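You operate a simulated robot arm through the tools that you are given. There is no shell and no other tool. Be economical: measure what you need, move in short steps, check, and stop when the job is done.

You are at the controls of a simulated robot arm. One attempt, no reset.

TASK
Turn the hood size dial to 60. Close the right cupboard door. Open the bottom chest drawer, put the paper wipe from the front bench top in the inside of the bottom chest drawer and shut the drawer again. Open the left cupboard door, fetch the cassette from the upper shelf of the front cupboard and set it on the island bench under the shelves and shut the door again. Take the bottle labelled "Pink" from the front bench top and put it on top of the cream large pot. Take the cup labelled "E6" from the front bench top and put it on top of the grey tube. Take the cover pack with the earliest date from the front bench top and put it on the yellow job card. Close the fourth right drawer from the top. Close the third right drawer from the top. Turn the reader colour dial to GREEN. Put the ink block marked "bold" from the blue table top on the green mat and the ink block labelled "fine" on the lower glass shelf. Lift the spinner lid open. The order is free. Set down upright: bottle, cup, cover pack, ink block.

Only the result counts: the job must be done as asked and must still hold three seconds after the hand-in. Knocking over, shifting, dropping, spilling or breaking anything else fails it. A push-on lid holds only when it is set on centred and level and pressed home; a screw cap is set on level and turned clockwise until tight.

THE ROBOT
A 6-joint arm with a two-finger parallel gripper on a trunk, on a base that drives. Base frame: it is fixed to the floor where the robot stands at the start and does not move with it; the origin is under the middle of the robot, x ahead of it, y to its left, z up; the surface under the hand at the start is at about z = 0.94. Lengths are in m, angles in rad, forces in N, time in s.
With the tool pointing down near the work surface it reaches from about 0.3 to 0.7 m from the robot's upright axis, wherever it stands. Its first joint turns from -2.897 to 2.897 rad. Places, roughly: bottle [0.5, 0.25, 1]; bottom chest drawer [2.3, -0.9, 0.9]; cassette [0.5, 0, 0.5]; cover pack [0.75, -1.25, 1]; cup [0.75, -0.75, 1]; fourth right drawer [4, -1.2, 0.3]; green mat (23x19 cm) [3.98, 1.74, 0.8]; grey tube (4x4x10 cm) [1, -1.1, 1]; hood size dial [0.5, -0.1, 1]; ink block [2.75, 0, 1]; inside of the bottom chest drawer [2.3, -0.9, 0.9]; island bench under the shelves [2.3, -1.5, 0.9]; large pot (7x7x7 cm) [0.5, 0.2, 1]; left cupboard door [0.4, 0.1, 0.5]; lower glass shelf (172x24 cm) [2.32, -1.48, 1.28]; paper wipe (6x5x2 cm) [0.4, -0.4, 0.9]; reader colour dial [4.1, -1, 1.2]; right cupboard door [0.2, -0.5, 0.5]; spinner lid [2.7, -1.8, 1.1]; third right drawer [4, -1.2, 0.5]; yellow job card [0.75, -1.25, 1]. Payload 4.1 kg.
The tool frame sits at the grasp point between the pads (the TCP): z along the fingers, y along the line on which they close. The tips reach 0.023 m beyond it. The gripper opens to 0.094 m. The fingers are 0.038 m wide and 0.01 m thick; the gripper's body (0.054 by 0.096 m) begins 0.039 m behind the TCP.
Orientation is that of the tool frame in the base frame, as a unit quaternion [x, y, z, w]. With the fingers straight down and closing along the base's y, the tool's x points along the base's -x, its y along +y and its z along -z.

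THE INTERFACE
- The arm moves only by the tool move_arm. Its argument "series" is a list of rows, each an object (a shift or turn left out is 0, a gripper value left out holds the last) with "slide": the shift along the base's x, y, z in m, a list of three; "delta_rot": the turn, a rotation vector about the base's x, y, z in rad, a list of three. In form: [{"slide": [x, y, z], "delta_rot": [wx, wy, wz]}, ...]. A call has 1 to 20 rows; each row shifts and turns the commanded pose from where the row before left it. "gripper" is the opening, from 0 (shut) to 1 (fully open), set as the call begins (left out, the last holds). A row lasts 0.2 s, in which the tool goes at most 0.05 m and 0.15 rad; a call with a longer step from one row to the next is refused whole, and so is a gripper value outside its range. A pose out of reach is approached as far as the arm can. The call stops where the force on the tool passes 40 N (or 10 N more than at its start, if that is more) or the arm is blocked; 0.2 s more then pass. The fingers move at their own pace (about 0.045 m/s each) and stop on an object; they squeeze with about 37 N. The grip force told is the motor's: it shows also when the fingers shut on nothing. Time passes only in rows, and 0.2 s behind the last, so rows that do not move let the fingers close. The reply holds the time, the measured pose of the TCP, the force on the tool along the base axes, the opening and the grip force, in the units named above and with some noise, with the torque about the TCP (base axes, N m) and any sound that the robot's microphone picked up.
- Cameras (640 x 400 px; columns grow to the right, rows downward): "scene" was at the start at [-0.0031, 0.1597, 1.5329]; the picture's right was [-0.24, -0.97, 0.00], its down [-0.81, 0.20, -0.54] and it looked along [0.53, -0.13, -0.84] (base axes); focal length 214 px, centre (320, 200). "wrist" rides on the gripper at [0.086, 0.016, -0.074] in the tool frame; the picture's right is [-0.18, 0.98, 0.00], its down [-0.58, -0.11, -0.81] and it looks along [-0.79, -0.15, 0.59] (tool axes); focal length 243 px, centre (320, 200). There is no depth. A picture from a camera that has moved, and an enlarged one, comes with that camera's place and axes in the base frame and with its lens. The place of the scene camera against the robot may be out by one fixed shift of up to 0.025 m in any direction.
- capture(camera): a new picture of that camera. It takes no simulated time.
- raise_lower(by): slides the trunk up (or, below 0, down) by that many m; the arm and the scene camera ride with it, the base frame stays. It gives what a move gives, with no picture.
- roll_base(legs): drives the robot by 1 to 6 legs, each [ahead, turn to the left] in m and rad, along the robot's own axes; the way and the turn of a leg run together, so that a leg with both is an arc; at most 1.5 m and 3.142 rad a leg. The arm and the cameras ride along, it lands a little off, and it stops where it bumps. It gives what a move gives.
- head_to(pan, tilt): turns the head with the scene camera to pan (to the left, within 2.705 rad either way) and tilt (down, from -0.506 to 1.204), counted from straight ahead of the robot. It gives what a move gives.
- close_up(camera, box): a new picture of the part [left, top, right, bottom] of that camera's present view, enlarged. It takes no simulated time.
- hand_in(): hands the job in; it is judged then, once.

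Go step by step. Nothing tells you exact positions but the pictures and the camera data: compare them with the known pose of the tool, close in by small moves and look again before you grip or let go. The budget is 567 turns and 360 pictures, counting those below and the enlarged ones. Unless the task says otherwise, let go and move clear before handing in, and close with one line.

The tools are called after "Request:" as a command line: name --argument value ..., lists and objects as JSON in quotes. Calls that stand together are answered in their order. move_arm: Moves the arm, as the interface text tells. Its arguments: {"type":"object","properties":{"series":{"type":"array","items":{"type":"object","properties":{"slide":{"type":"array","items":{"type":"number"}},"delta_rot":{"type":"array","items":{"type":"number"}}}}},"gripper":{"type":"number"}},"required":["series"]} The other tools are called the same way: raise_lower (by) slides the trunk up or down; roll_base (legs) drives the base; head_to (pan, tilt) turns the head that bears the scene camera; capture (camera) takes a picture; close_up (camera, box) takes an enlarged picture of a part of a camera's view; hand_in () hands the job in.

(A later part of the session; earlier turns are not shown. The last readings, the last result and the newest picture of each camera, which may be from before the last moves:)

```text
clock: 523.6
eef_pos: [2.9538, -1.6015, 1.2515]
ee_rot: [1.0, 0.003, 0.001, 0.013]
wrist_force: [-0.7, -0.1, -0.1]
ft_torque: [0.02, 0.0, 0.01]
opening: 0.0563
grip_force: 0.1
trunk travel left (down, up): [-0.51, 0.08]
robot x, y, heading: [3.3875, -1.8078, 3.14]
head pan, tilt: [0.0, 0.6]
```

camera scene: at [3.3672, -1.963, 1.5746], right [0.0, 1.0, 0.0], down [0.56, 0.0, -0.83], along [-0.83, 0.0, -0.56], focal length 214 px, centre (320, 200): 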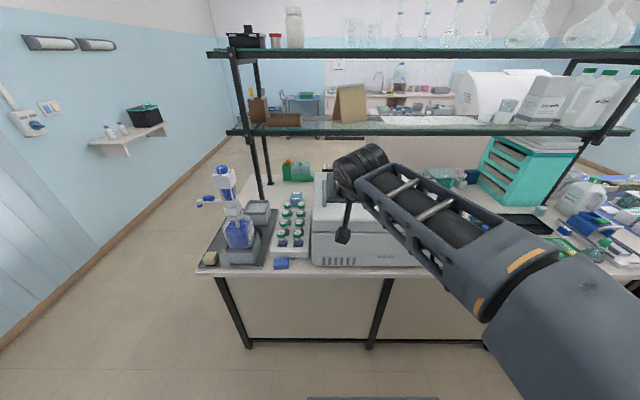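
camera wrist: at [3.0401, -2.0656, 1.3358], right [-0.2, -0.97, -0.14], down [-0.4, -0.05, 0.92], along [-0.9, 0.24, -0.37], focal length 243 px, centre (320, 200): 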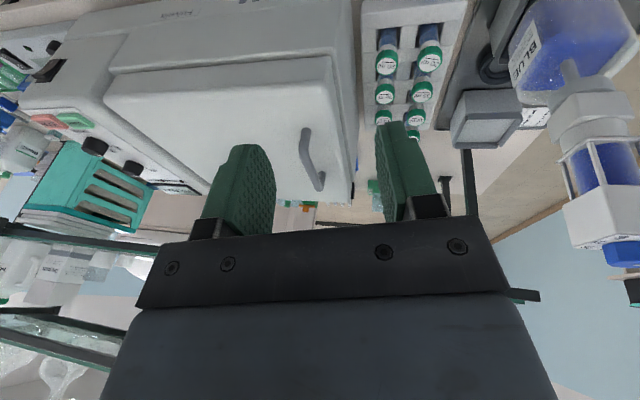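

Tool vertical now. Approach over the handle.

Request:
roll_base --legs '[[0.09, 0]]'

Request:
move_arm --series '[{"delta_rot": [0.026, 0, 0], "slide": [0, -0.045, 0]}, {"slide": [0, -0.045, 0]}, {"slide": [0, -0.045, 0]}, {"slide": [0, -0.045, 0]}, {"slide": [-0.02, -0.04, 0]}, {"slide": [-0.03, -0.035, 0]}, {"slide": [-0.03, -0.035, 0]}, {"slide": [-0.03, -0.03, 0]}]'

Request:
capture --camera "wrist"

```text
clock: 524.8
eef_pos: [2.8617, -1.6021, 1.2505]
ee_rot: [1.0, 0.002, 0.001, 0.013]
wrist_force: [-0.4, 0.5, -0.3]
ft_torque: [-0.02, -0.02, 0.02]
opening: 0.0564
grip_force: 0.1
trunk travel left (down, up): [-0.51, 0.08]
robot x, y, heading: [3.2928, -1.8059, 3.141]
head pan, tilt: [0.0, 0.6]
```

```text
clock: 526.5
eef_pos: [2.75, -1.9245, 1.2507]
ee_rot: [1.0, 0.002, 0.001, -0.001]
wrist_force: [-0.5, -0.4, 1.2]
ft_torque: [0.01, 0.02, 0.01]
opening: 0.0562
grip_force: 0.0
trunk travel left (down, up): [-0.51, 0.08]
robot x, y, heading: [3.2966, -1.8074, 3.137]
head pan, tilt: [0.0, 0.6]
```

```text
147 pictures are left
camera wrist: at [2.837, -1.9437, 1.3245], right [-0.18, -0.98, 0.0], down [-0.58, 0.1, 0.81], along [-0.79, 0.14, -0.59], focal length 243 px, centre (320, 200)
```

wrist: 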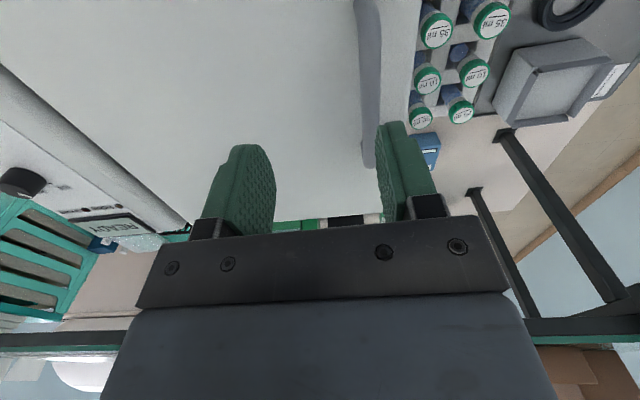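

Request:
move_arm --series '[{"slide": [0.04, -0.03, 0]}, {"slide": [0.03, -0.012, 0.02]}]'

Request:
capture --camera "wrist"

```text
clock: 527.1
eef_pos: [2.8201, -1.9648, 1.2732]
ee_rot: [1.0, 0.003, 0.0, -0.001]
wrist_force: [0.0, 0.8, 0.0]
ft_torque: [0.0, 0.0, 0.02]
opening: 0.0567
grip_force: 0.1
trunk travel left (down, up): [-0.51, 0.08]
robot x, y, heading: [3.2952, -1.8109, 3.136]
head pan, tilt: [0.0, 0.6]
```

```text
146 pictures are left
camera wrist: at [2.9068, -1.983, 1.3462], right [-0.18, -0.98, 0.0], down [-0.58, 0.1, 0.81], along [-0.79, 0.14, -0.59], focal length 243 px, centre (320, 200)
```

wrist: 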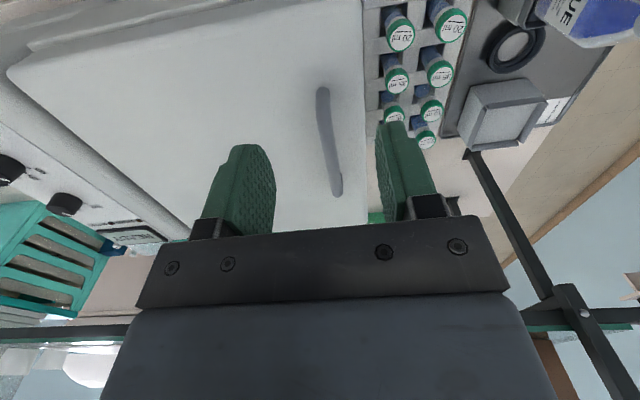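

Request:
move_arm --series '[{"slide": [-0.04, 0.001, -0.025]}, {"slide": [-0.035, 0.001, -0.03]}, {"slide": [0, 0, -0.03]}]'

Request:
capture --camera "wrist"

```text
clock: 528.0
eef_pos: [2.747, -1.9615, 1.1914]
ee_rot: [1.0, 0.003, 0.0, -0.001]
wrist_force: [0.7, 0.7, 0.4]
ft_torque: [0.0, 0.02, 0.03]
opening: 0.0563
grip_force: 0.1
trunk travel left (down, up): [-0.51, 0.08]
robot x, y, heading: [3.2931, -1.8135, 3.137]
head pan, tilt: [0.0, 0.6]
```

```text
145 pictures are left
camera wrist: at [2.8331, -1.9794, 1.2645], right [-0.18, -0.98, 0.0], down [-0.58, 0.1, 0.81], along [-0.79, 0.14, -0.59], focal length 243 px, centre (320, 200)
```

wrist: 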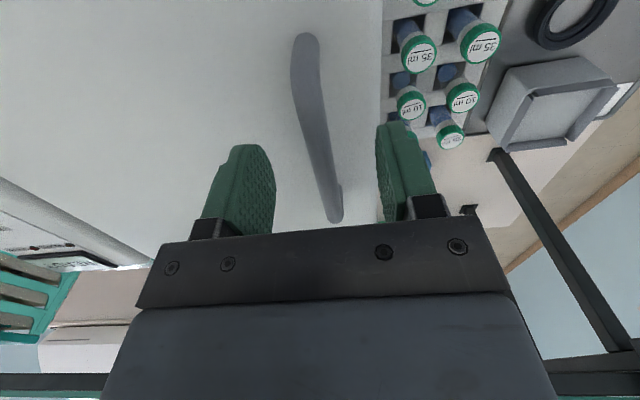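

Request:
move_arm --series '[{"slide": [-0.01, -0.002, -0.015]}, {"slide": [0, 0, -0.008]}, {"slide": [0, 0, -0.006]}, {"slide": [0, 0, -0.006]}]'

Request:
capture --camera "wrist"

```text
clock: 529.0
eef_pos: [2.7352, -1.9631, 1.1512]
ee_rot: [1.0, 0.003, 0.001, -0.001]
wrist_force: [0.2, -0.4, -0.2]
ft_torque: [-0.01, 0.0, 0.01]
opening: 0.0564
grip_force: 0.1
trunk travel left (down, up): [-0.51, 0.08]
robot x, y, heading: [3.293, -1.8116, 3.139]
head pan, tilt: [0.0, 0.6]
```

```text
144 pictures are left
camera wrist: at [2.8231, -1.982, 1.225], right [-0.18, -0.98, 0.0], down [-0.58, 0.1, 0.81], along [-0.79, 0.14, -0.59], focal length 243 px, centre (320, 200)
```

wrist: 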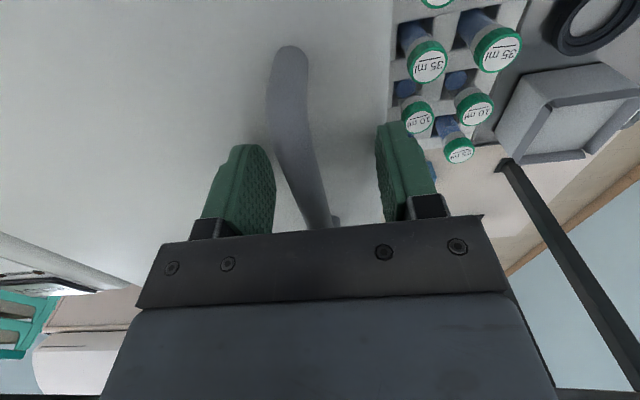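

Request:
move_arm --series '[{}, {}, {}, {}]' --gripper 0

Request:
capture --camera "wrist"

```text
clock: 530.0
eef_pos: [2.7364, -1.9585, 1.1513]
ee_rot: [1.0, 0.001, 0.0, -0.001]
wrist_force: [1.8, 19.4, -4.5]
ft_torque: [-0.04, 0.03, -1.69]
opening: 0.0136
grip_force: 44.6
trunk travel left (down, up): [-0.51, 0.08]
robot x, y, heading: [3.2911, -1.8096, 3.14]
head pan, tilt: [0.0, 0.6]
```

```text
143 pictures are left
camera wrist: at [2.823, -1.9783, 1.2252], right [-0.18, -0.98, 0.0], down [-0.58, 0.11, 0.81], along [-0.79, 0.15, -0.59], focal length 243 px, centre (320, 200)
```

wrist: 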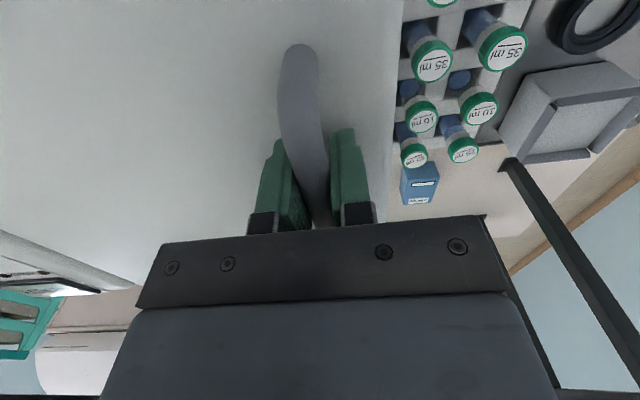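

Handle gripped. I lift along an arc about the far (+y) edge, first a small test.

Request:
move_arm --series '[{"slide": [0, 0.003, 0.015]}, {"slide": [0, 0.0035, 0.0155]}, {"slide": [0, 0.0045, 0.015]}, {"slide": [0, 0.005, 0.015]}]'

Request:
close_up --camera "scene" --box '[220, 130, 460, 290]'

```text
clock: 531.0
eef_pos: [2.7372, -1.945, 1.2118]
ee_rot: [1.0, 0.002, 0.001, 0.0]
wrist_force: [1.6, 18.9, -8.0]
ft_torque: [-0.55, -0.16, -1.46]
opening: 0.014
grip_force: 45.5
trunk travel left (down, up): [-0.51, 0.08]
robot x, y, heading: [3.2911, -1.8083, 3.139]
head pan, tilt: [0.0, 0.6]
```

```text
2.50 times, centred on (340, 210) of scene
camera zoom: at [3.254, -1.9594, 1.5749], right [0.0, 1.0, 0.0], down [0.57, 0.0, -0.82], along [-0.82, 0.0, -0.57], focal length 536 px, centre (270, 175)
```

zoom: 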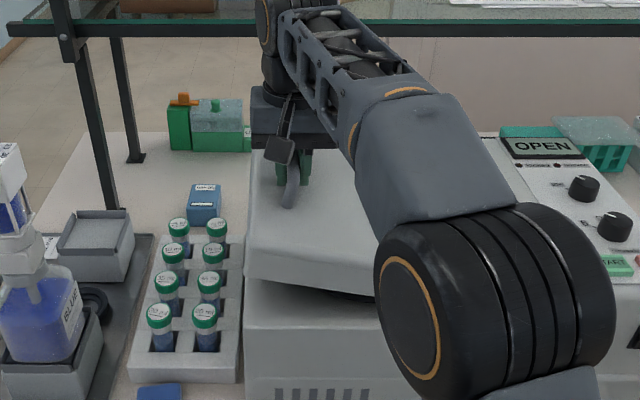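

It lifts (the display shows OPEN). Continue the arc.

Request:
move_arm --series '[{"slide": [0, 0.006, 0.0145]}, {"slide": [0, 0.0065, 0.0143]}, {"slide": [0, 0.0075, 0.014]}, {"slide": [0, 0.008, 0.0134]}, {"slide": [0, 0.009, 0.013]}, {"slide": [0, 0.009, 0.0127]}, {"slide": [0, 0.01, 0.012]}, {"slide": [0, 0.0105, 0.0118]}, {"slide": [0, 0.011, 0.011]}, {"slide": [0, 0.0117, 0.0107]}]'

Request:
close_up --camera "scene" --box '[220, 100, 460, 290]'

```text
clock: 532.9
eef_pos: [2.7374, -1.8825, 1.3174]
ee_rot: [1.0, 0.005, -0.008, 0.002]
wrist_force: [-19.6, -12.9, 11.6]
ft_torque: [-0.12, -0.01, -1.64]
opening: 0.0139
grip_force: 44.8
out of reach, approached as far as the arm can: row 8, 9
trunk travel left (down, up): [-0.51, 0.08]
robot x, y, heading: [3.2916, -1.8092, -3.141]
head pan, tilt: [0.0, 0.6]
stopped in row 9: the force on the tool passed its limit at 47 N (the readings are from after the stop); the commanded pose is now the measured one
```

```text
2.11 times, centred on (340, 195) of scene
camera zoom: at [3.2519, -1.965, 1.5744], right [0.0, 1.0, 0.0], down [0.57, 0.0, -0.82], along [-0.82, 0.0, -0.57], focal length 452 px, centre (278, 210)
```

zoom: 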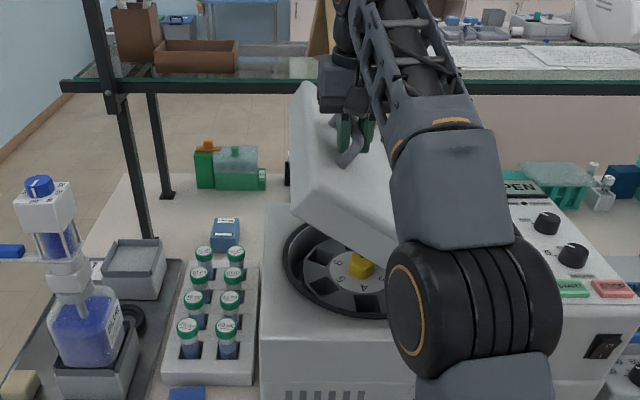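

Reach in height is exhausted; I use the trunk for more height, alternating with small +y steps.

Request:
raise_lower --by 0.015

Request:
move_arm --series '[{"slide": [0, 0.01, 0]}, {"slide": [0, 0.01, 0]}]'

Request:
raise_lower --by 0.02

Request:
move_arm --series '[{"slide": [0, 0.012, 0]}, {"slide": [0, 0.012, 0]}]'

```text
clock: 533.6
eef_pos: [2.7377, -1.873, 1.3269]
ee_rot: [1.0, 0.0, 0.0, -0.003]
wrist_force: [-3.5, 11.7, -12.8]
ft_torque: [-0.17, 0.72, 0.1]
opening: 0.0138
grip_force: 44.8
trunk travel left (down, up): [-0.524, 0.066]
robot x, y, heading: [3.2958, -1.8069, 3.129]
head pan, tilt: [0.0, 0.6]
stopped: the force on the tool passed its limit at 42 N (the readings are from after the stop); the commanded pose is now the measured one
```

```text
clock: 534.2
eef_pos: [2.7385, -1.8673, 1.3323]
ee_rot: [1.0, 0.004, -0.009, 0.001]
wrist_force: [-16.6, -11.3, 12.5]
ft_torque: [-0.06, -0.55, -1.68]
opening: 0.0139
grip_force: 44.7
trunk travel left (down, up): [-0.524, 0.066]
robot x, y, heading: [3.295, -1.8081, -3.143]
head pan, tilt: [0.0, 0.6]
stopped in row 2: the force on the tool passed its limit at 45 N (the readings are from after the stop); the commanded pose is now the measured one
```

```text
clock: 534.8
eef_pos: [2.739, -1.8554, 1.3417]
ee_rot: [1.0, 0.0, 0.003, -0.002]
wrist_force: [0.4, 11.9, -14.6]
ft_torque: [0.14, 0.47, 0.32]
opening: 0.0137
grip_force: 45.0
trunk travel left (down, up): [-0.542, 0.048]
robot x, y, heading: [3.2931, -1.8112, 3.136]
head pan, tilt: [0.0, 0.6]
stopped: the force on the tool passed its limit at 47 N (the readings are from after the stop); the commanded pose is now the measured one
```

```text
clock: 535.4
eef_pos: [2.7394, -1.8448, 1.3494]
ee_rot: [1.0, 0.003, -0.011, 0.001]
wrist_force: [-9.9, -10.7, 14.7]
ft_torque: [0.04, -0.72, -1.6]
opening: 0.0137
grip_force: 44.7
trunk travel left (down, up): [-0.542, 0.048]
robot x, y, heading: [3.296, -1.8076, -3.145]
head pan, tilt: [0.0, 0.6]
stopped in row 2: the force on the tool passed its limit at 47 N (the readings are from after the stop); the commanded pose is now the measured one
```

Request:
raise_lower --by 0.015

Request:
move_arm --series '[{"slide": [0, 0.01, 0]}, {"slide": [0, 0.01, 0]}]'

Request:
raise_lower --by 0.015

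Request:
move_arm --series '[{"slide": [0, 0.012, 0]}, {"slide": [0, 0.012, 0]}]'

Request:
raise_lower --by 0.015

Request:
move_arm --series '[{"slide": [0, 0.012, 0]}, {"slide": [0, 0.012, 0]}, {"slide": [0, 0.012, 0]}]'

Request:
close_up --camera "scene" --box '[220, 100, 460, 290]'

```text
clock: 536.0
eef_pos: [2.7392, -1.8361, 1.3568]
ee_rot: [1.0, -0.001, 0.0, -0.002]
wrist_force: [4.2, 9.1, -13.8]
ft_torque: [0.03, 0.65, 0.25]
opening: 0.0138
grip_force: 44.9
trunk travel left (down, up): [-0.556, 0.034]
robot x, y, heading: [3.2969, -1.8084, 3.137]
head pan, tilt: [0.0, 0.6]
stopped: the force on the tool passed its limit at 44 N (the readings are from after the stop); the commanded pose is now the measured one
```

```text
clock: 536.6
eef_pos: [2.7395, -1.8251, 1.3643]
ee_rot: [1.0, 0.003, -0.01, 0.0]
wrist_force: [-8.5, -9.8, 16.9]
ft_torque: [0.02, -0.8, -1.1]
opening: 0.0137
grip_force: 44.9
trunk travel left (down, up): [-0.556, 0.034]
robot x, y, heading: [3.2941, -1.8099, -3.143]
head pan, tilt: [0.0, 0.6]
stopped in row 2: the force on the tool passed its limit at 45 N (the readings are from after the stop); the commanded pose is now the measured one
```

```text
clock: 537.1
eef_pos: [2.739, -1.8167, 1.37]
ee_rot: [1.0, 0.0, 0.001, -0.002]
wrist_force: [6.9, 7.8, -13.3]
ft_torque: [0.12, 0.76, 0.25]
opening: 0.014
grip_force: 44.9
trunk travel left (down, up): [-0.57, 0.02]
robot x, y, heading: [3.2946, -1.8107, 3.138]
head pan, tilt: [0.0, 0.6]
stopped: the force on the tool passed its limit at 45 N (the readings are from after the stop); the commanded pose is now the measured one
```

```text
clock: 537.7
eef_pos: [2.7393, -1.8022, 1.3782]
ee_rot: [1.0, 0.002, -0.01, 0.0]
wrist_force: [-7.0, -8.6, 17.1]
ft_torque: [0.14, -0.82, -0.64]
opening: 0.0138
grip_force: 44.8
trunk travel left (down, up): [-0.57, 0.02]
robot x, y, heading: [3.2929, -1.8059, 3.138]
head pan, tilt: [0.0, 0.6]
stopped in row 2: the force on the tool passed its limit at 45 N (the readings are from after the stop); the commanded pose is now the measured one
```

```text
clock: 538.2
eef_pos: [2.7386, -1.7959, 1.381]
ee_rot: [1.0, -0.001, 0.002, -0.003]
wrist_force: [6.5, 5.5, -12.0]
ft_torque: [0.15, 0.82, 0.63]
opening: 0.0135
grip_force: 44.9
trunk travel left (down, up): [-0.582, 0.008]
robot x, y, heading: [3.2895, -1.8076, 3.138]
head pan, tilt: [0.0, 0.6]
stopped: the force on the tool passed its limit at 45 N (the readings are from after the stop); the commanded pose is now the measured one
```

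```text
clock: 538.9
eef_pos: [2.7401, -1.7769, 1.3884]
ee_rot: [1.0, 0.002, -0.01, -0.001]
wrist_force: [-3.7, -5.1, 15.4]
ft_torque: [0.25, -0.79, -0.43]
opening: 0.0137
grip_force: 45.0
trunk travel left (down, up): [-0.582, 0.008]
robot x, y, heading: [3.291, -1.8124, 3.138]
head pan, tilt: [0.0, 0.6]
stopped in row 3: the force on the tool passed its limit at 45 N (the readings are from after the stop); the commanded pose is now the measured one
```

```text
2.11 times, centred on (340, 195) of scene
camera zoom: at [3.2542, -1.9631, 1.6465], right [0.0, 1.0, 0.0], down [0.56, 0.0, -0.83], along [-0.83, 0.0, -0.56], focal length 452 px, centre (278, 210)
```

zoom: 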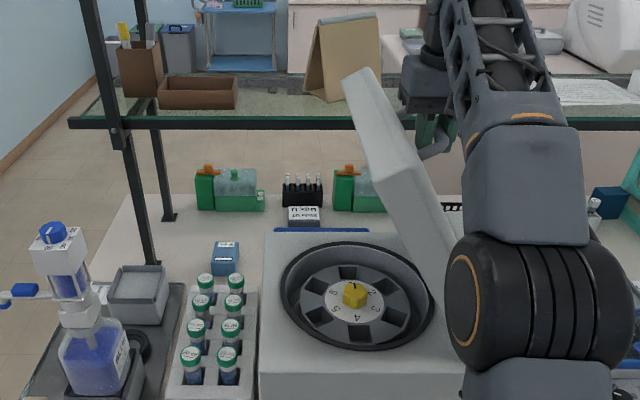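

Request:
move_arm --series '[{"slide": [0, 0.012, 0.002]}, {"slide": [0, 0.012, 0.002]}, {"slide": [0, 0.012, 0.002]}]'

Request:
raise_lower --by 0.007

Request:
move_arm --series '[{"slide": [0, 0.012, 0.0]}, {"slide": [0, 0.012, 0.0]}, {"slide": [0, 0.012, 0.0]}]'

Request:
close_up --camera "scene" --box '[220, 100, 460, 290]'

```text
clock: 539.4
eef_pos: [2.74, -1.7655, 1.393]
ee_rot: [1.0, 0.003, -0.013, -0.001]
wrist_force: [-2.4, -3.7, 13.1]
ft_torque: [0.26, -0.82, -0.48]
opening: 0.0138
grip_force: 44.9
trunk travel left (down, up): [-0.582, 0.008]
robot x, y, heading: [3.2881, -1.8059, -3.138]
head pan, tilt: [0.0, 0.6]
stopped in row 2: the force on the tool passed its limit at 44 N (the readings are from after the stop); the commanded pose is now the measured one
```

```text
clock: 540.1
eef_pos: [2.7392, -1.7622, 1.3947]
ee_rot: [1.0, 0.0, -0.005, 0.0]
wrist_force: [7.5, 2.0, -9.4]
ft_torque: [-0.02, 1.04, 0.29]
opening: 0.0138
grip_force: 44.5
trunk travel left (down, up): [-0.588, 0.002]
robot x, y, heading: [3.2935, -1.8059, 3.137]
head pan, tilt: [0.0, 0.6]
stopped: the force on the tool passed its limit at 42 N (the readings are from after the stop); the commanded pose is now the measured one
```

```text
clock: 540.8
eef_pos: [2.7388, -1.7412, 1.4009]
ee_rot: [1.0, 0.002, -0.016, -0.001]
wrist_force: [-5.5, -3.5, 14.2]
ft_torque: [0.23, -0.95, -0.27]
opening: 0.0139
grip_force: 45.2
trunk travel left (down, up): [-0.588, 0.002]
robot x, y, heading: [3.2916, -1.8099, -3.143]
head pan, tilt: [0.0, 0.6]
stopped in row 3: the force on the tool passed its limit at 44 N (the readings are from after the stop); the commanded pose is now the measured one
```

```text
2.11 times, centred on (340, 195) of scene
camera zoom: at [3.2538, -1.963, 1.6527], right [0.0, 1.0, 0.0], down [0.57, 0.0, -0.82], along [-0.82, 0.0, -0.57], focal length 452 px, centre (278, 210)
```

zoom: 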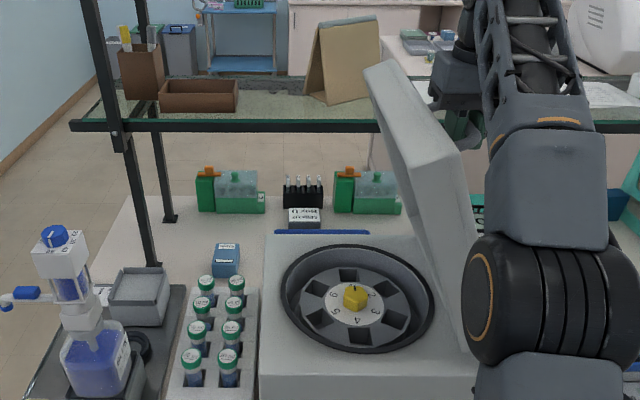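

Request:
move_arm --series '[{"slide": [0, 0.012, 0.0]}, {"slide": [0, 0.012, 0.0]}, {"slide": [0, 0.012, 0.0]}]'

Request:
move_arm --series '[{"slide": [0, 0.012, 0.0]}, {"slide": [0, 0.012, 0.0]}, {"slide": [0, 0.012, 0.0]}]'

Request:
close_up --camera "scene" --box '[220, 100, 460, 290]'

```text
clock: 541.3
eef_pos: [2.7394, -1.7296, 1.4028]
ee_rot: [1.0, 0.002, -0.023, -0.002]
wrist_force: [-4.1, -2.3, 12.5]
ft_torque: [0.2, -0.99, -0.34]
opening: 0.0139
grip_force: 44.8
trunk travel left (down, up): [-0.588, 0.002]
robot x, y, heading: [3.2926, -1.8088, -3.14]
head pan, tilt: [0.0, 0.6]
stopped in row 2: the force on the tool passed its limit at 43 N (the readings are from after the stop); the commanded pose is now the measured one
```

```text
clock: 541.8
eef_pos: [2.7401, -1.7166, 1.4049]
ee_rot: [1.0, 0.003, -0.028, -0.003]
wrist_force: [-6.0, -1.8, 12.1]
ft_torque: [0.16, -1.08, -0.42]
opening: 0.0134
grip_force: 45.0
trunk travel left (down, up): [-0.588, 0.002]
robot x, y, heading: [3.2911, -1.8067, -3.137]
head pan, tilt: [0.0, 0.6]
stopped in row 2: the force on the tool passed its limit at 44 N (the readings are from after the stop); the commanded pose is now the measured one
```

```text
2.11 times, centred on (340, 195) of scene
camera zoom: at [3.2534, -1.963, 1.6524], right [0.0, 1.0, 0.0], down [0.57, 0.0, -0.82], along [-0.82, 0.0, -0.57], focal length 452 px, centre (278, 210)
```

zoom: 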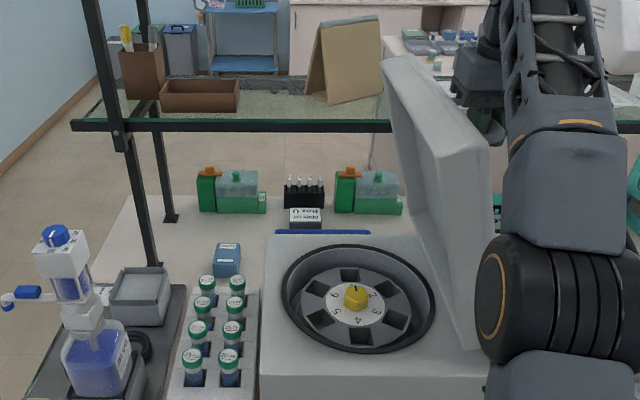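

The lid is ~80° open. I open the fingers a little and see if it stays; then pitch the tool to get the height for withdrawing.

Request:
move_arm --series '[{}, {}]' --gripper 0.35

Request:
close_up --camera "scene" --box '[320, 90, 480, 230]'

Request:
capture --camera "wrist"

```text
clock: 542.4
eef_pos: [2.7409, -1.7169, 1.4047]
ee_rot: [1.0, 0.003, -0.027, -0.003]
wrist_force: [0.0, -0.4, 0.1]
ft_torque: [-0.02, 0.0, 0.02]
opening: 0.0331
grip_force: 0.0
trunk travel left (down, up): [-0.588, 0.002]
robot x, y, heading: [3.2891, -1.8118, -3.138]
head pan, tilt: [0.0, 0.6]
```

```text
2.86 times, centred on (400, 160) of scene
camera zoom: at [3.2542, -1.9627, 1.6525], right [0.0, 1.0, 0.0], down [0.56, 0.0, -0.83], along [-0.83, 0.0, -0.56], focal length 613 px, centre (91, 314)
```

zoom: 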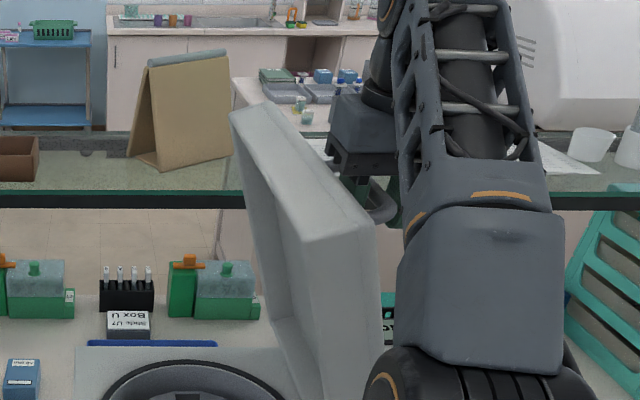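

```text
136 pictures are left
camera wrist: at [2.8314, -1.734, 1.4731], right [-0.18, -0.98, 0.0], down [-0.54, 0.1, 0.84], along [-0.82, 0.15, -0.55], focal length 243 px, centre (320, 200)
```

wrist: 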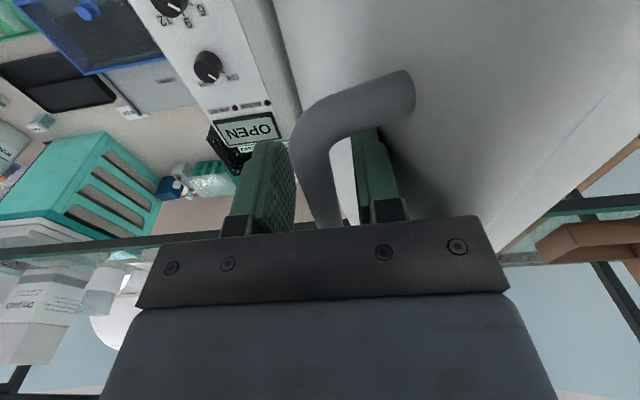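

The lid holds. Now withdraw upward while pitching the tool.

Request:
move_arm --series '[{"delta_rot": [0, 0.12, 0]}, {"delta_rot": [0, 0.12, 0]}, {"delta_rot": [0, 0.12, 0]}, {"slide": [0.0, 0, 0.01]}, {"slide": [0.0, 0, 0.012]}, {"slide": [0.0, 0, 0.015]}]'

Request:
capture --camera "wrist"

```text
clock: 543.8
eef_pos: [2.7426, -1.7172, 1.4424]
ee_rot: [0.979, 0.002, -0.204, -0.003]
wrist_force: [-0.6, 0.8, 0.9]
ft_torque: [0.01, 0.01, 0.03]
opening: 0.033
grip_force: 0.1
trunk travel left (down, up): [-0.588, 0.002]
robot x, y, heading: [3.2911, -1.8089, -3.138]
head pan, tilt: [0.0, 0.6]
```

```text
135 pictures are left
camera wrist: at [2.851, -1.7346, 1.4751], right [-0.16, -0.98, 0.07], down [-0.21, 0.1, 0.97], along [-0.96, 0.15, -0.22], focal length 243 px, centre (320, 200)
```

wrist: 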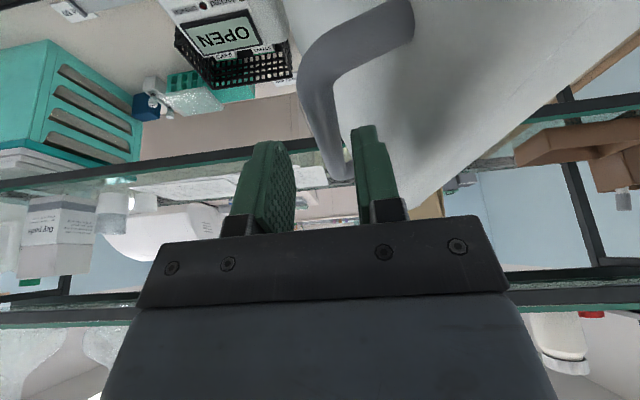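

Request:
move_arm --series '[{"slide": [0.005, 0, 0.015]}, {"slide": [0.005, 0, 0.015]}, {"slide": [0.005, 0, 0.015]}]'

Request:
capture --camera "wrist"

```text
clock: 544.6
eef_pos: [2.7559, -1.7165, 1.487]
ee_rot: [0.979, 0.003, -0.206, -0.003]
wrist_force: [-1.0, 0.1, 0.5]
ft_torque: [0.0, 0.0, 0.0]
opening: 0.0327
grip_force: 0.0
trunk travel left (down, up): [-0.588, 0.002]
robot x, y, heading: [3.2893, -1.8105, -3.135]
head pan, tilt: [0.0, 0.6]
```

```text
134 pictures are left
camera wrist: at [2.8657, -1.7337, 1.5196], right [-0.16, -0.98, 0.07], down [-0.21, 0.1, 0.97], along [-0.96, 0.15, -0.22], focal length 243 px, centre (320, 200)
```

wrist: 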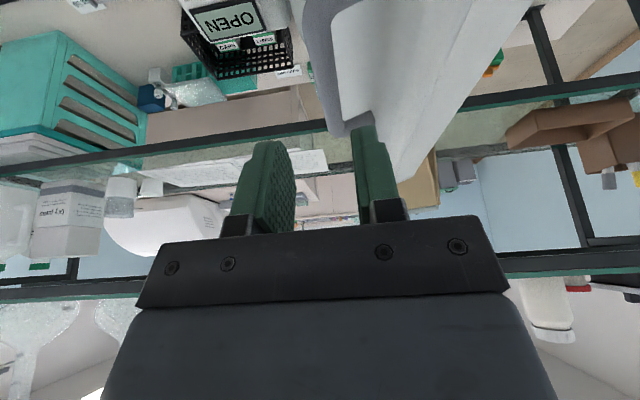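

Request:
move_arm --series '[{"slide": [0.01, 0.01, 0.015]}, {"slide": [0.03, 0.03, 0.0]}, {"slide": [0.04, 0.02, 0.0]}, {"slide": [0.045, 0, 0.0]}, {"slide": [0.04, 0, -0.02]}]'

Request:
close_up --camera "scene" --box '[220, 100, 500, 300]'

```text
clock: 545.8
eef_pos: [2.9207, -1.6567, 1.4801]
ee_rot: [0.978, 0.004, -0.208, -0.003]
wrist_force: [-0.5, -0.3, -0.6]
ft_torque: [-0.02, -0.04, 0.0]
opening: 0.0326
grip_force: 0.1
trunk travel left (down, up): [-0.588, 0.002]
robot x, y, heading: [3.295, -1.8106, -3.136]
head pan, tilt: [0.0, 0.6]
```

```text
2.00 times, centred on (360, 200) of scene
camera zoom: at [3.2554, -1.9631, 1.6526], right [0.0, 1.0, 0.0], down [0.56, 0.0, -0.83], along [-0.83, 0.0, -0.56], focal length 429 px, centre (240, 200)
```

zoom: 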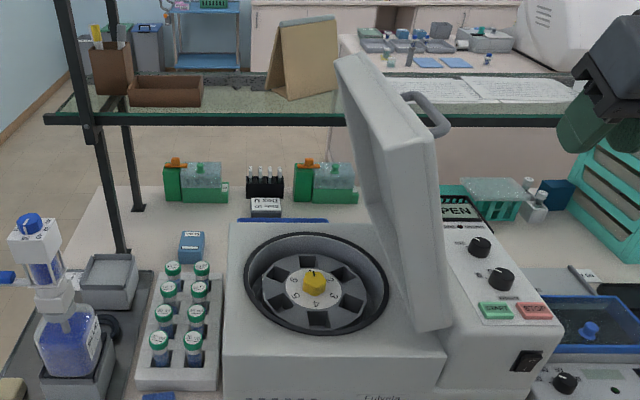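

Lid stays open. Now the two open drawers: I turn to face +y and look at them.

Request:
roll_base --legs '[[0, -1.57]]'

Request:
head_to --pan -0.7 --tilt 0.8

Request:
capture --camera "scene"

```text
clock: 550.0
eef_pos: [3.4446, -1.435, 1.4806]
ee_rot: [0.694, -0.69, -0.144, -0.147]
wrist_force: [0.7, 0.2, 0.3]
ft_torque: [-0.01, -0.02, -0.01]
opening: 0.0331
grip_force: 0.0
trunk travel left (down, up): [-0.588, 0.002]
robot x, y, heading: [3.2941, -1.8086, 1.576]
head pan, tilt: [0.0, 0.6]
```

```text
clock: 551.0
eef_pos: [3.4448, -1.4344, 1.4813]
ee_rot: [0.694, -0.689, -0.144, -0.148]
wrist_force: [0.2, -0.4, -0.7]
ft_torque: [0.02, 0.0, 0.03]
opening: 0.0329
grip_force: 0.3
trunk travel left (down, up): [-0.588, 0.002]
robot x, y, heading: [3.2909, -1.8105, 1.577]
head pan, tilt: [-0.7, 0.799]
```

```text
132 pictures are left
camera scene: at [3.1676, -1.7951, 1.6358], right [0.77, -0.64, 0.0], down [-0.46, -0.55, -0.7], along [0.45, 0.54, -0.72], focal length 214 px, centre (320, 200)
```

scene: 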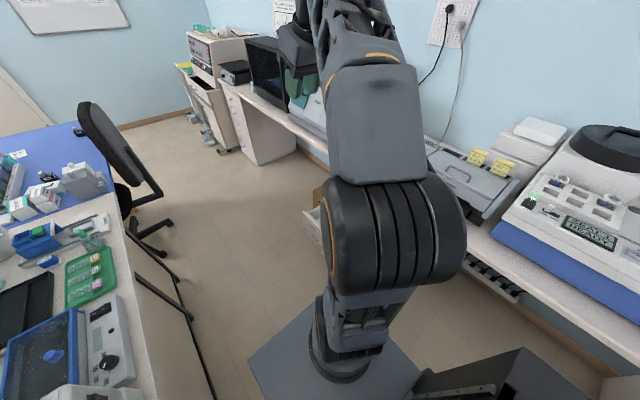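

Request:
roll_base --legs '[[0.3, 0]]'

Request:
head_to --pan -1.3 --tilt 1.0

Request:
capture --camera "scene"

```text
clock: 553.1
eef_pos: [3.4449, -1.1435, 1.4803]
ee_rot: [0.693, -0.691, -0.144, -0.148]
wrist_force: [-0.1, 0.0, 0.9]
ft_torque: [0.02, 0.0, -0.01]
opening: 0.0329
grip_force: 0.1
trunk travel left (down, up): [-0.588, 0.002]
robot x, y, heading: [3.2914, -1.5176, 1.573]
head pan, tilt: [-0.7, 0.799]
```

```text
clock: 554.1
eef_pos: [3.4453, -1.1439, 1.4806]
ee_rot: [0.694, -0.69, -0.143, -0.148]
wrist_force: [0.5, 1.1, 0.0]
ft_torque: [0.01, -0.02, -0.03]
opening: 0.0329
grip_force: 0.0
trunk travel left (down, up): [-0.588, 0.002]
robot x, y, heading: [3.2895, -1.5169, 1.57]
head pan, tilt: [-1.3, 1.0]
```

```text
131 pictures are left
camera scene: at [3.182, -1.5459, 1.6206], right [0.27, -0.96, 0.0], down [-0.81, -0.23, -0.54], along [0.52, 0.15, -0.84], focal length 214 px, centre (320, 200)
```

scene: 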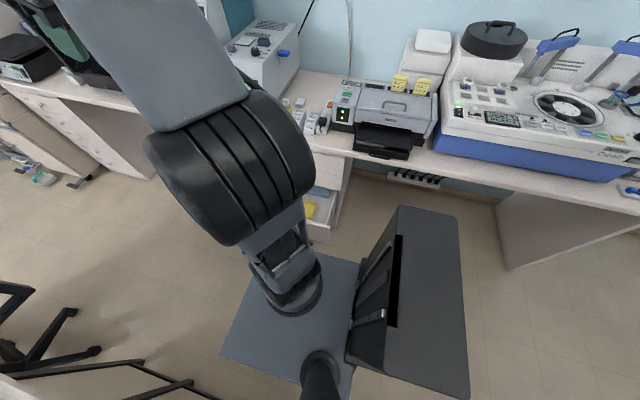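

Request:
move_arm --series '[{"delta_rot": [0, 0, -0.143]}, {"delta_rot": [0, 0, -0.143]}, {"delta_rot": [0, 0, -0.143]}, {"delta_rot": [0, 0, -0.143], "slide": [0.01, -0.01, 0]}, {"delta_rot": [0, 0, -0.143], "slide": [0.01, -0.01, -0.02]}, {"delta_rot": [0, 0, -0.143], "slide": [0.01, -0.01, -0.03]}, {"delta_rot": [0, 0, -0.143], "slide": [0.01, -0.01, -0.03]}, {"delta_rot": [0, 0, -0.143], "slide": [0.01, -0.01, -0.03]}, {"delta_rot": [0, 0, -0.143], "slide": [0.01, 0, -0.03]}, {"delta_rot": [0, 0, -0.143]}, {"delta_rot": [0, 0, -0.14]}]' --gripper 0

```text
clock: 556.5
eef_pos: [3.504, -1.193, 1.34]
ee_rot: [0.0, 0.978, -0.003, 0.207]
wrist_force: [0.4, -0.7, 0.0]
ft_torque: [0.04, 0.01, 0.04]
opening: 0.0001
grip_force: 37.1
trunk travel left (down, up): [-0.588, 0.002]
robot x, y, heading: [3.2929, -1.5156, 1.573]
head pan, tilt: [-1.3, 1.0]
```

Request:
raise_lower --by -0.4

Request:
raise_lower --by -0.18

Request:
move_arm --series '[{"delta_rot": [0, -0.125, 0], "slide": [0, 0, -0.03]}, {"delta_rot": [0, -0.125, 0], "slide": [0, 0, -0.03]}, {"delta_rot": [0, -0.125, 0], "slide": [0, 0, -0.03]}]'

Request:
head_to --pan -0.9 --tilt 0.9

Request:
capture --camera "scene"

Request:
capture --camera "wrist"

```text
clock: 560.3
eef_pos: [3.505, -1.1954, 0.9404]
ee_rot: [-0.002, 0.979, -0.003, 0.206]
wrist_force: [0.1, -0.6, -0.5]
ft_torque: [-0.01, 0.01, -0.02]
opening: 0.0
grip_force: 37.2
trunk travel left (down, up): [-0.188, 0.402]
robot x, y, heading: [3.2915, -1.5183, 1.572]
head pan, tilt: [-1.3, 1.0]
```

```text
clock: 562.3
eef_pos: [3.5044, -1.194, 0.7593]
ee_rot: [-0.003, 0.979, -0.003, 0.206]
wrist_force: [-0.3, 0.4, 0.1]
ft_torque: [-0.01, 0.02, -0.03]
opening: 0.0
grip_force: 36.7
trunk travel left (down, up): [-0.008, 0.582]
robot x, y, heading: [3.2922, -1.5163, 1.572]
head pan, tilt: [-1.3, 1.0]
```

```text
clock: 563.1
eef_pos: [3.5038, -1.1907, 0.6702]
ee_rot: [-0.001, 0.922, -0.004, 0.387]
wrist_force: [-0.8, 0.4, -0.3]
ft_torque: [-0.01, 0.0, -0.01]
opening: 0.0
grip_force: 36.9
trunk travel left (down, up): [-0.008, 0.582]
robot x, y, heading: [3.2952, -1.5179, 1.568]
head pan, tilt: [-1.3, 1.0]
```

```text
clock: 564.0
eef_pos: [3.505, -1.1918, 0.6711]
ee_rot: [-0.001, 0.923, -0.003, 0.384]
wrist_force: [0.4, 0.4, -0.5]
ft_torque: [0.02, -0.02, -0.03]
opening: 0.0
grip_force: 37.1
trunk travel left (down, up): [-0.008, 0.582]
robot x, y, heading: [3.2957, -1.519, 1.57]
head pan, tilt: [-0.901, 0.901]
```

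```text
130 pictures are left
camera scene: at [3.1741, -1.5177, 1.0478], right [0.62, -0.78, 0.0], down [-0.61, -0.49, -0.62], along [0.49, 0.39, -0.78], focal length 214 px, centre (320, 200)
```

scene: 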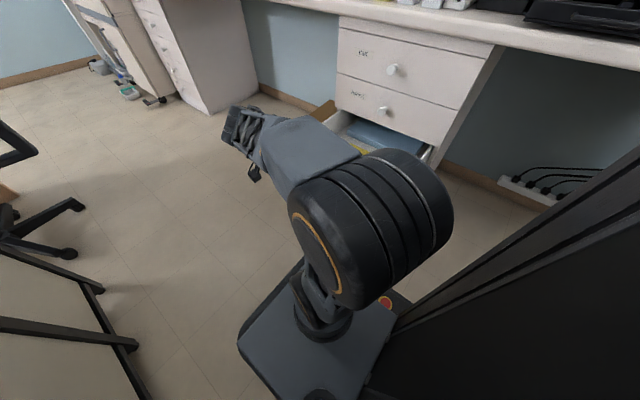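

```text
129 pictures are left
camera wrist: at [3.3909, -1.1772, 0.6606], right [0.13, 0.98, 0.12], down [-0.16, -0.1, 0.98], along [0.98, -0.15, 0.15], focal length 243 px, centre (320, 200)
```

wrist: 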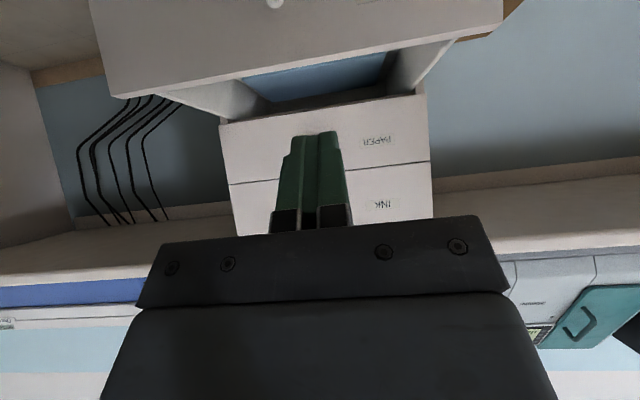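

Third drawer's front is at x≈3.65, z 0.39–0.56. I lower the hand and push it in.

Request:
move_arm --series '[{"slide": [0.0, 0.02, -0.04]}, {"slide": [0.0, 0.02, -0.04]}, {"slide": [0, 0.02, -0.04]}, {"slide": [0.02, 0, -0.03]}, {"slide": [0.04, 0, 0]}, {"slide": [0.04, 0, 0]}]'

Request:
capture --camera "wrist"

```text
clock: 565.4
eef_pos: [3.6025, -1.1362, 0.5229]
ee_rot: [-0.002, 0.923, -0.003, 0.385]
wrist_force: [-0.2, 0.6, 0.1]
ft_torque: [0.04, -0.01, 0.02]
opening: 0.0003
grip_force: 36.9
trunk travel left (down, up): [-0.008, 0.582]
robot x, y, heading: [3.2916, -1.5171, 1.566]
head pan, tilt: [-0.901, 0.901]
```

```text
128 pictures are left
camera wrist: at [3.4886, -1.1216, 0.5129], right [0.13, 0.98, 0.12], down [-0.16, -0.1, 0.98], along [0.98, -0.15, 0.15], focal length 243 px, centre (320, 200)
```

wrist: 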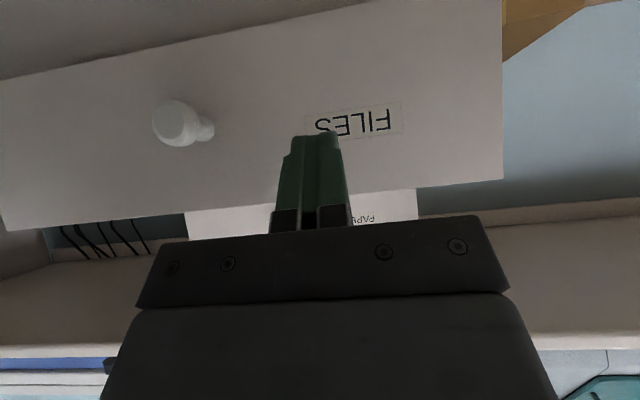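

Request:
move_arm --series '[{"slide": [0.04, 0, 0]}, {"slide": [0.04, 0, 0]}, {"slide": [0.04, 0, 0]}, {"slide": [0.04, 0, 0]}, {"slide": [0.04, 0, 0]}]'

Request:
capture --camera "wrist"

```text
clock: 566.6
eef_pos: [3.8023, -1.1354, 0.523]
ee_rot: [-0.002, 0.923, -0.004, 0.385]
wrist_force: [-0.4, -0.4, 1.2]
ft_torque: [0.0, -0.05, -0.01]
opening: 0.0002
grip_force: 36.8
trunk travel left (down, up): [-0.008, 0.582]
robot x, y, heading: [3.2893, -1.5178, 1.572]
head pan, tilt: [-0.901, 0.901]
```

```text
127 pictures are left
camera wrist: at [3.6881, -1.1218, 0.5121], right [0.13, 0.98, 0.12], down [-0.16, -0.1, 0.98], along [0.98, -0.15, 0.15], focal length 243 px, centre (320, 200)
```

wrist: 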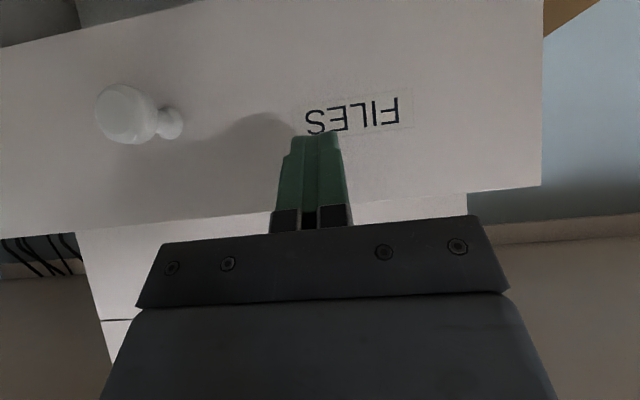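

Request:
move_arm --series '[{"slide": [0.03, 0, 0]}, {"slide": [0.03, 0, 0]}, {"slide": [0.02, 0, 0]}]'

Request:
capture --camera "wrist"

Request:
capture --camera "scene"

```text
clock: 567.4
eef_pos: [3.8854, -1.1367, 0.5189]
ee_rot: [-0.002, 0.923, -0.004, 0.386]
wrist_force: [-0.8, -0.3, 0.2]
ft_torque: [0.0, 0.0, 0.01]
opening: 0.0
grip_force: 37.1
trunk travel left (down, up): [-0.008, 0.582]
robot x, y, heading: [3.2946, -1.519, 1.574]
head pan, tilt: [-0.901, 0.901]
```

```text
126 pictures are left
camera wrist: at [3.7708, -1.1223, 0.5088], right [0.13, 0.98, 0.12], down [-0.16, -0.1, 0.98], along [0.98, -0.15, 0.15], focal length 243 px, centre (320, 200)
```

wrist: 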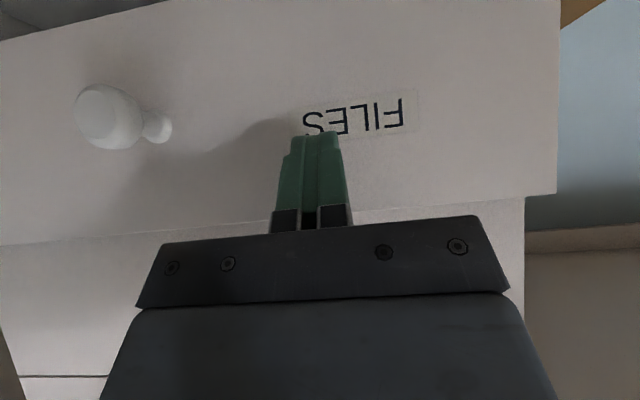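

```text
125 pictures are left
camera scene: at [3.174, -1.5176, 1.0479], right [0.62, -0.78, 0.0], down [-0.61, -0.49, -0.62], along [0.49, 0.39, -0.78], focal length 214 px, centre (320, 200)
```

scene: 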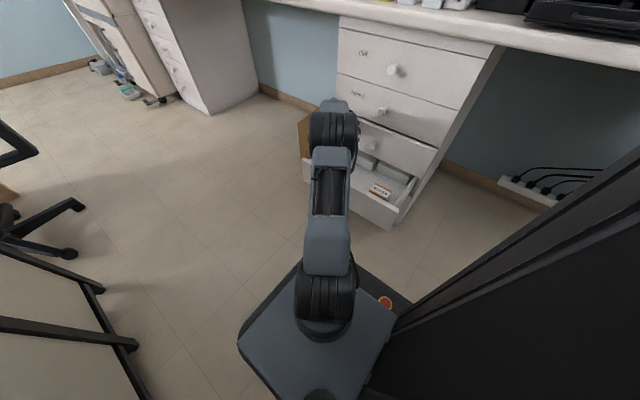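

Request:
move_arm --series '[{"slide": [0.015, 0, 0.004]}, {"slide": [0.015, 0, 0]}, {"slide": [0.01, 0, 0]}, {"slide": [0.008, 0, 0]}]'

Request:
capture --camera "wrist"

```text
clock: 568.1
eef_pos: [3.9155, -1.1334, 0.5219]
ee_rot: [-0.001, 0.924, -0.005, 0.382]
wrist_force: [-17.5, -4.6, 7.1]
ft_torque: [-0.02, -0.15, -0.18]
opening: 0.0001
grip_force: 37.1
trunk travel left (down, up): [-0.008, 0.582]
robot x, y, heading: [3.2934, -1.5201, 1.576]
head pan, tilt: [-0.901, 0.901]
stopped in row 3: the force on the tool passed its limit at 63 N (the readings are from after the stop); the commanded pose is now the measured one
```

```text
124 pictures are left
camera wrist: at [3.8018, -1.1191, 0.5134], right [0.13, 0.98, 0.12], down [-0.16, -0.1, 0.98], along [0.98, -0.15, 0.14], focal length 243 px, centre (320, 200)
```

wrist: 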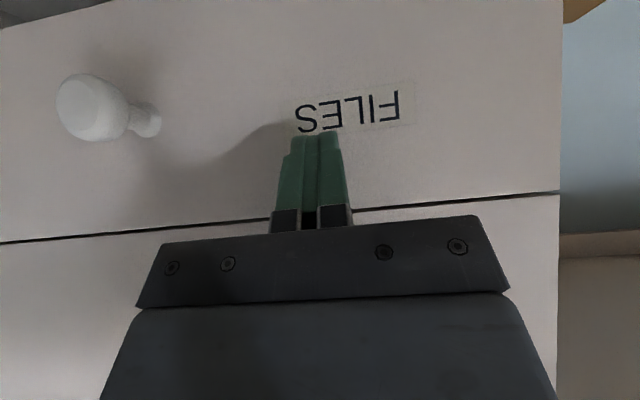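

Third drawer is flush. Now the fourth: retract, lower and push.

Request:
move_arm --series '[{"slide": [-0.045, 0, 0.01]}, {"slide": [-0.045, 0, 0]}, {"slide": [-0.045, 0, 0]}, {"slide": [-0.045, 0, 0]}, {"slide": [-0.045, 0, 0]}, {"slide": [-0.045, 0, 0]}, {"slide": [-0.04, 0, 0]}, {"slide": [-0.02, 0, -0.04]}, {"slide": [0, 0, -0.045]}, {"slide": [0, 0, -0.045]}, {"slide": [0, 0, -0.045]}, {"slide": [0, 0, -0.04]}]'

Request:
capture --camera "wrist"

Request:
capture --camera "scene"

```text
clock: 570.7
eef_pos: [3.5866, -1.1358, 0.3157]
ee_rot: [0.0, 0.924, -0.006, 0.381]
wrist_force: [-1.1, -0.6, 0.0]
ft_torque: [-0.01, 0.0, 0.03]
opening: 0.0001
grip_force: 37.2
trunk travel left (down, up): [-0.008, 0.582]
robot x, y, heading: [3.2938, -1.5205, 1.576]
head pan, tilt: [-0.901, 0.901]
```

```text
123 pictures are left
camera wrist: at [3.4725, -1.1208, 0.3065], right [0.13, 0.98, 0.12], down [-0.16, -0.1, 0.98], along [0.98, -0.15, 0.14], focal length 243 px, centre (320, 200)
```

wrist: 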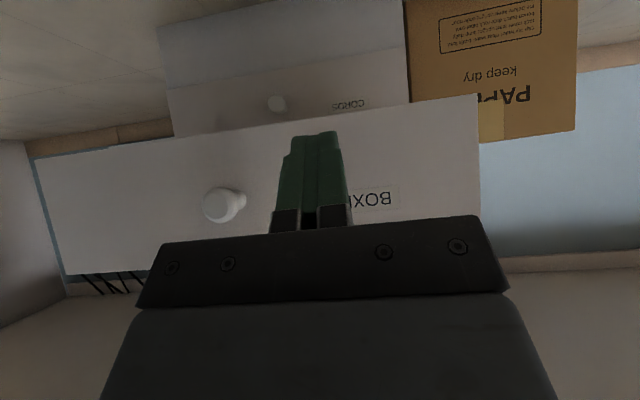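

```text
122 pictures are left
camera scene: at [3.174, -1.5181, 1.0479], right [0.62, -0.78, 0.0], down [-0.61, -0.49, -0.62], along [0.49, 0.39, -0.78], focal length 214 px, centre (320, 200)
```

scene: 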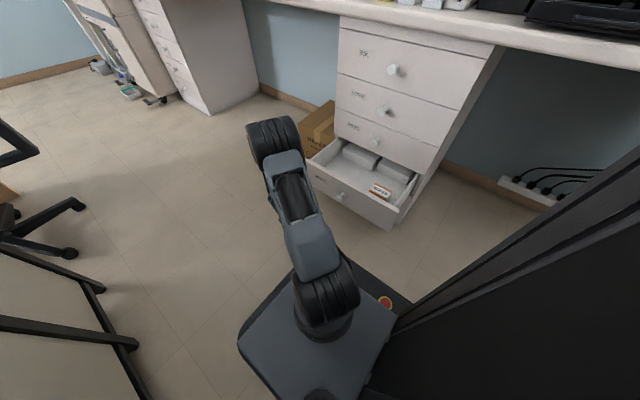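

Request:
move_arm --series '[{"slide": [0.04, 0, 0.012]}, {"slide": [0.04, 0, 0.0]}, {"slide": [0.04, 0, 0]}, {"slide": [0.04, 0, 0]}, {"slide": [0.04, 0, 0]}, {"slide": [0.04, 0, 0]}, {"slide": [0.04, 0, 0]}]'

Request:
capture --camera "wrist"

```text
clock: 572.3
eef_pos: [3.8658, -1.1335, 0.3307]
ee_rot: [0.001, 0.925, -0.006, 0.381]
wrist_force: [0.6, 0.4, -0.7]
ft_torque: [-0.01, -0.02, 0.04]
opening: 0.0
grip_force: 36.7
trunk travel left (down, up): [-0.008, 0.582]
robot x, y, heading: [3.2905, -1.5163, 1.57]
head pan, tilt: [-0.901, 0.901]
```

```text
121 pictures are left
camera wrist: at [3.7518, -1.1188, 0.3214], right [0.14, 0.98, 0.12], down [-0.15, -0.1, 0.98], along [0.98, -0.15, 0.14], focal length 243 px, centre (320, 200)
```

wrist: 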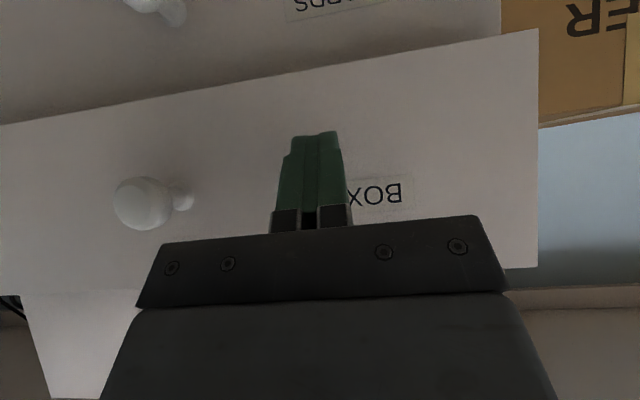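

Request:
move_arm --series '[{"slide": [0.02, 0, 0.0]}, {"slide": [0.015, 0, 0.0]}, {"slide": [0.01, 0, 0]}, {"slide": [0.008, 0, 0]}, {"slide": [0.008, 0, 0]}]'

Request:
capture --camera "wrist"

```text
clock: 573.4
eef_pos: [3.9157, -1.1334, 0.3268]
ee_rot: [0.0, 0.926, -0.007, 0.378]
wrist_force: [-12.1, 0.0, 6.8]
ft_torque: [0.0, -0.09, -0.04]
opening: 0.0
grip_force: 37.1
trunk travel left (down, up): [-0.008, 0.582]
robot x, y, heading: [3.2953, -1.5188, 1.575]
head pan, tilt: [-0.901, 0.901]
stopped in row 5: the force on the tool passed its limit at 60 N (the readings are from after the stop); the commanded pose is now the measured one
```

```text
120 pictures are left
camera wrist: at [3.8018, -1.1186, 0.318], right [0.14, 0.98, 0.12], down [-0.15, -0.09, 0.98], along [0.98, -0.15, 0.13], focal length 243 px, centre (320, 200)
```

wrist: 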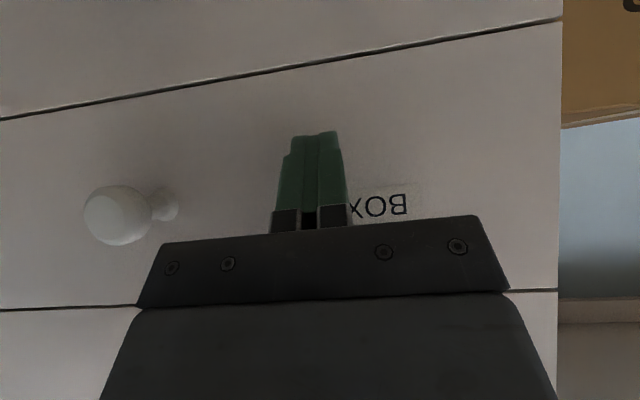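

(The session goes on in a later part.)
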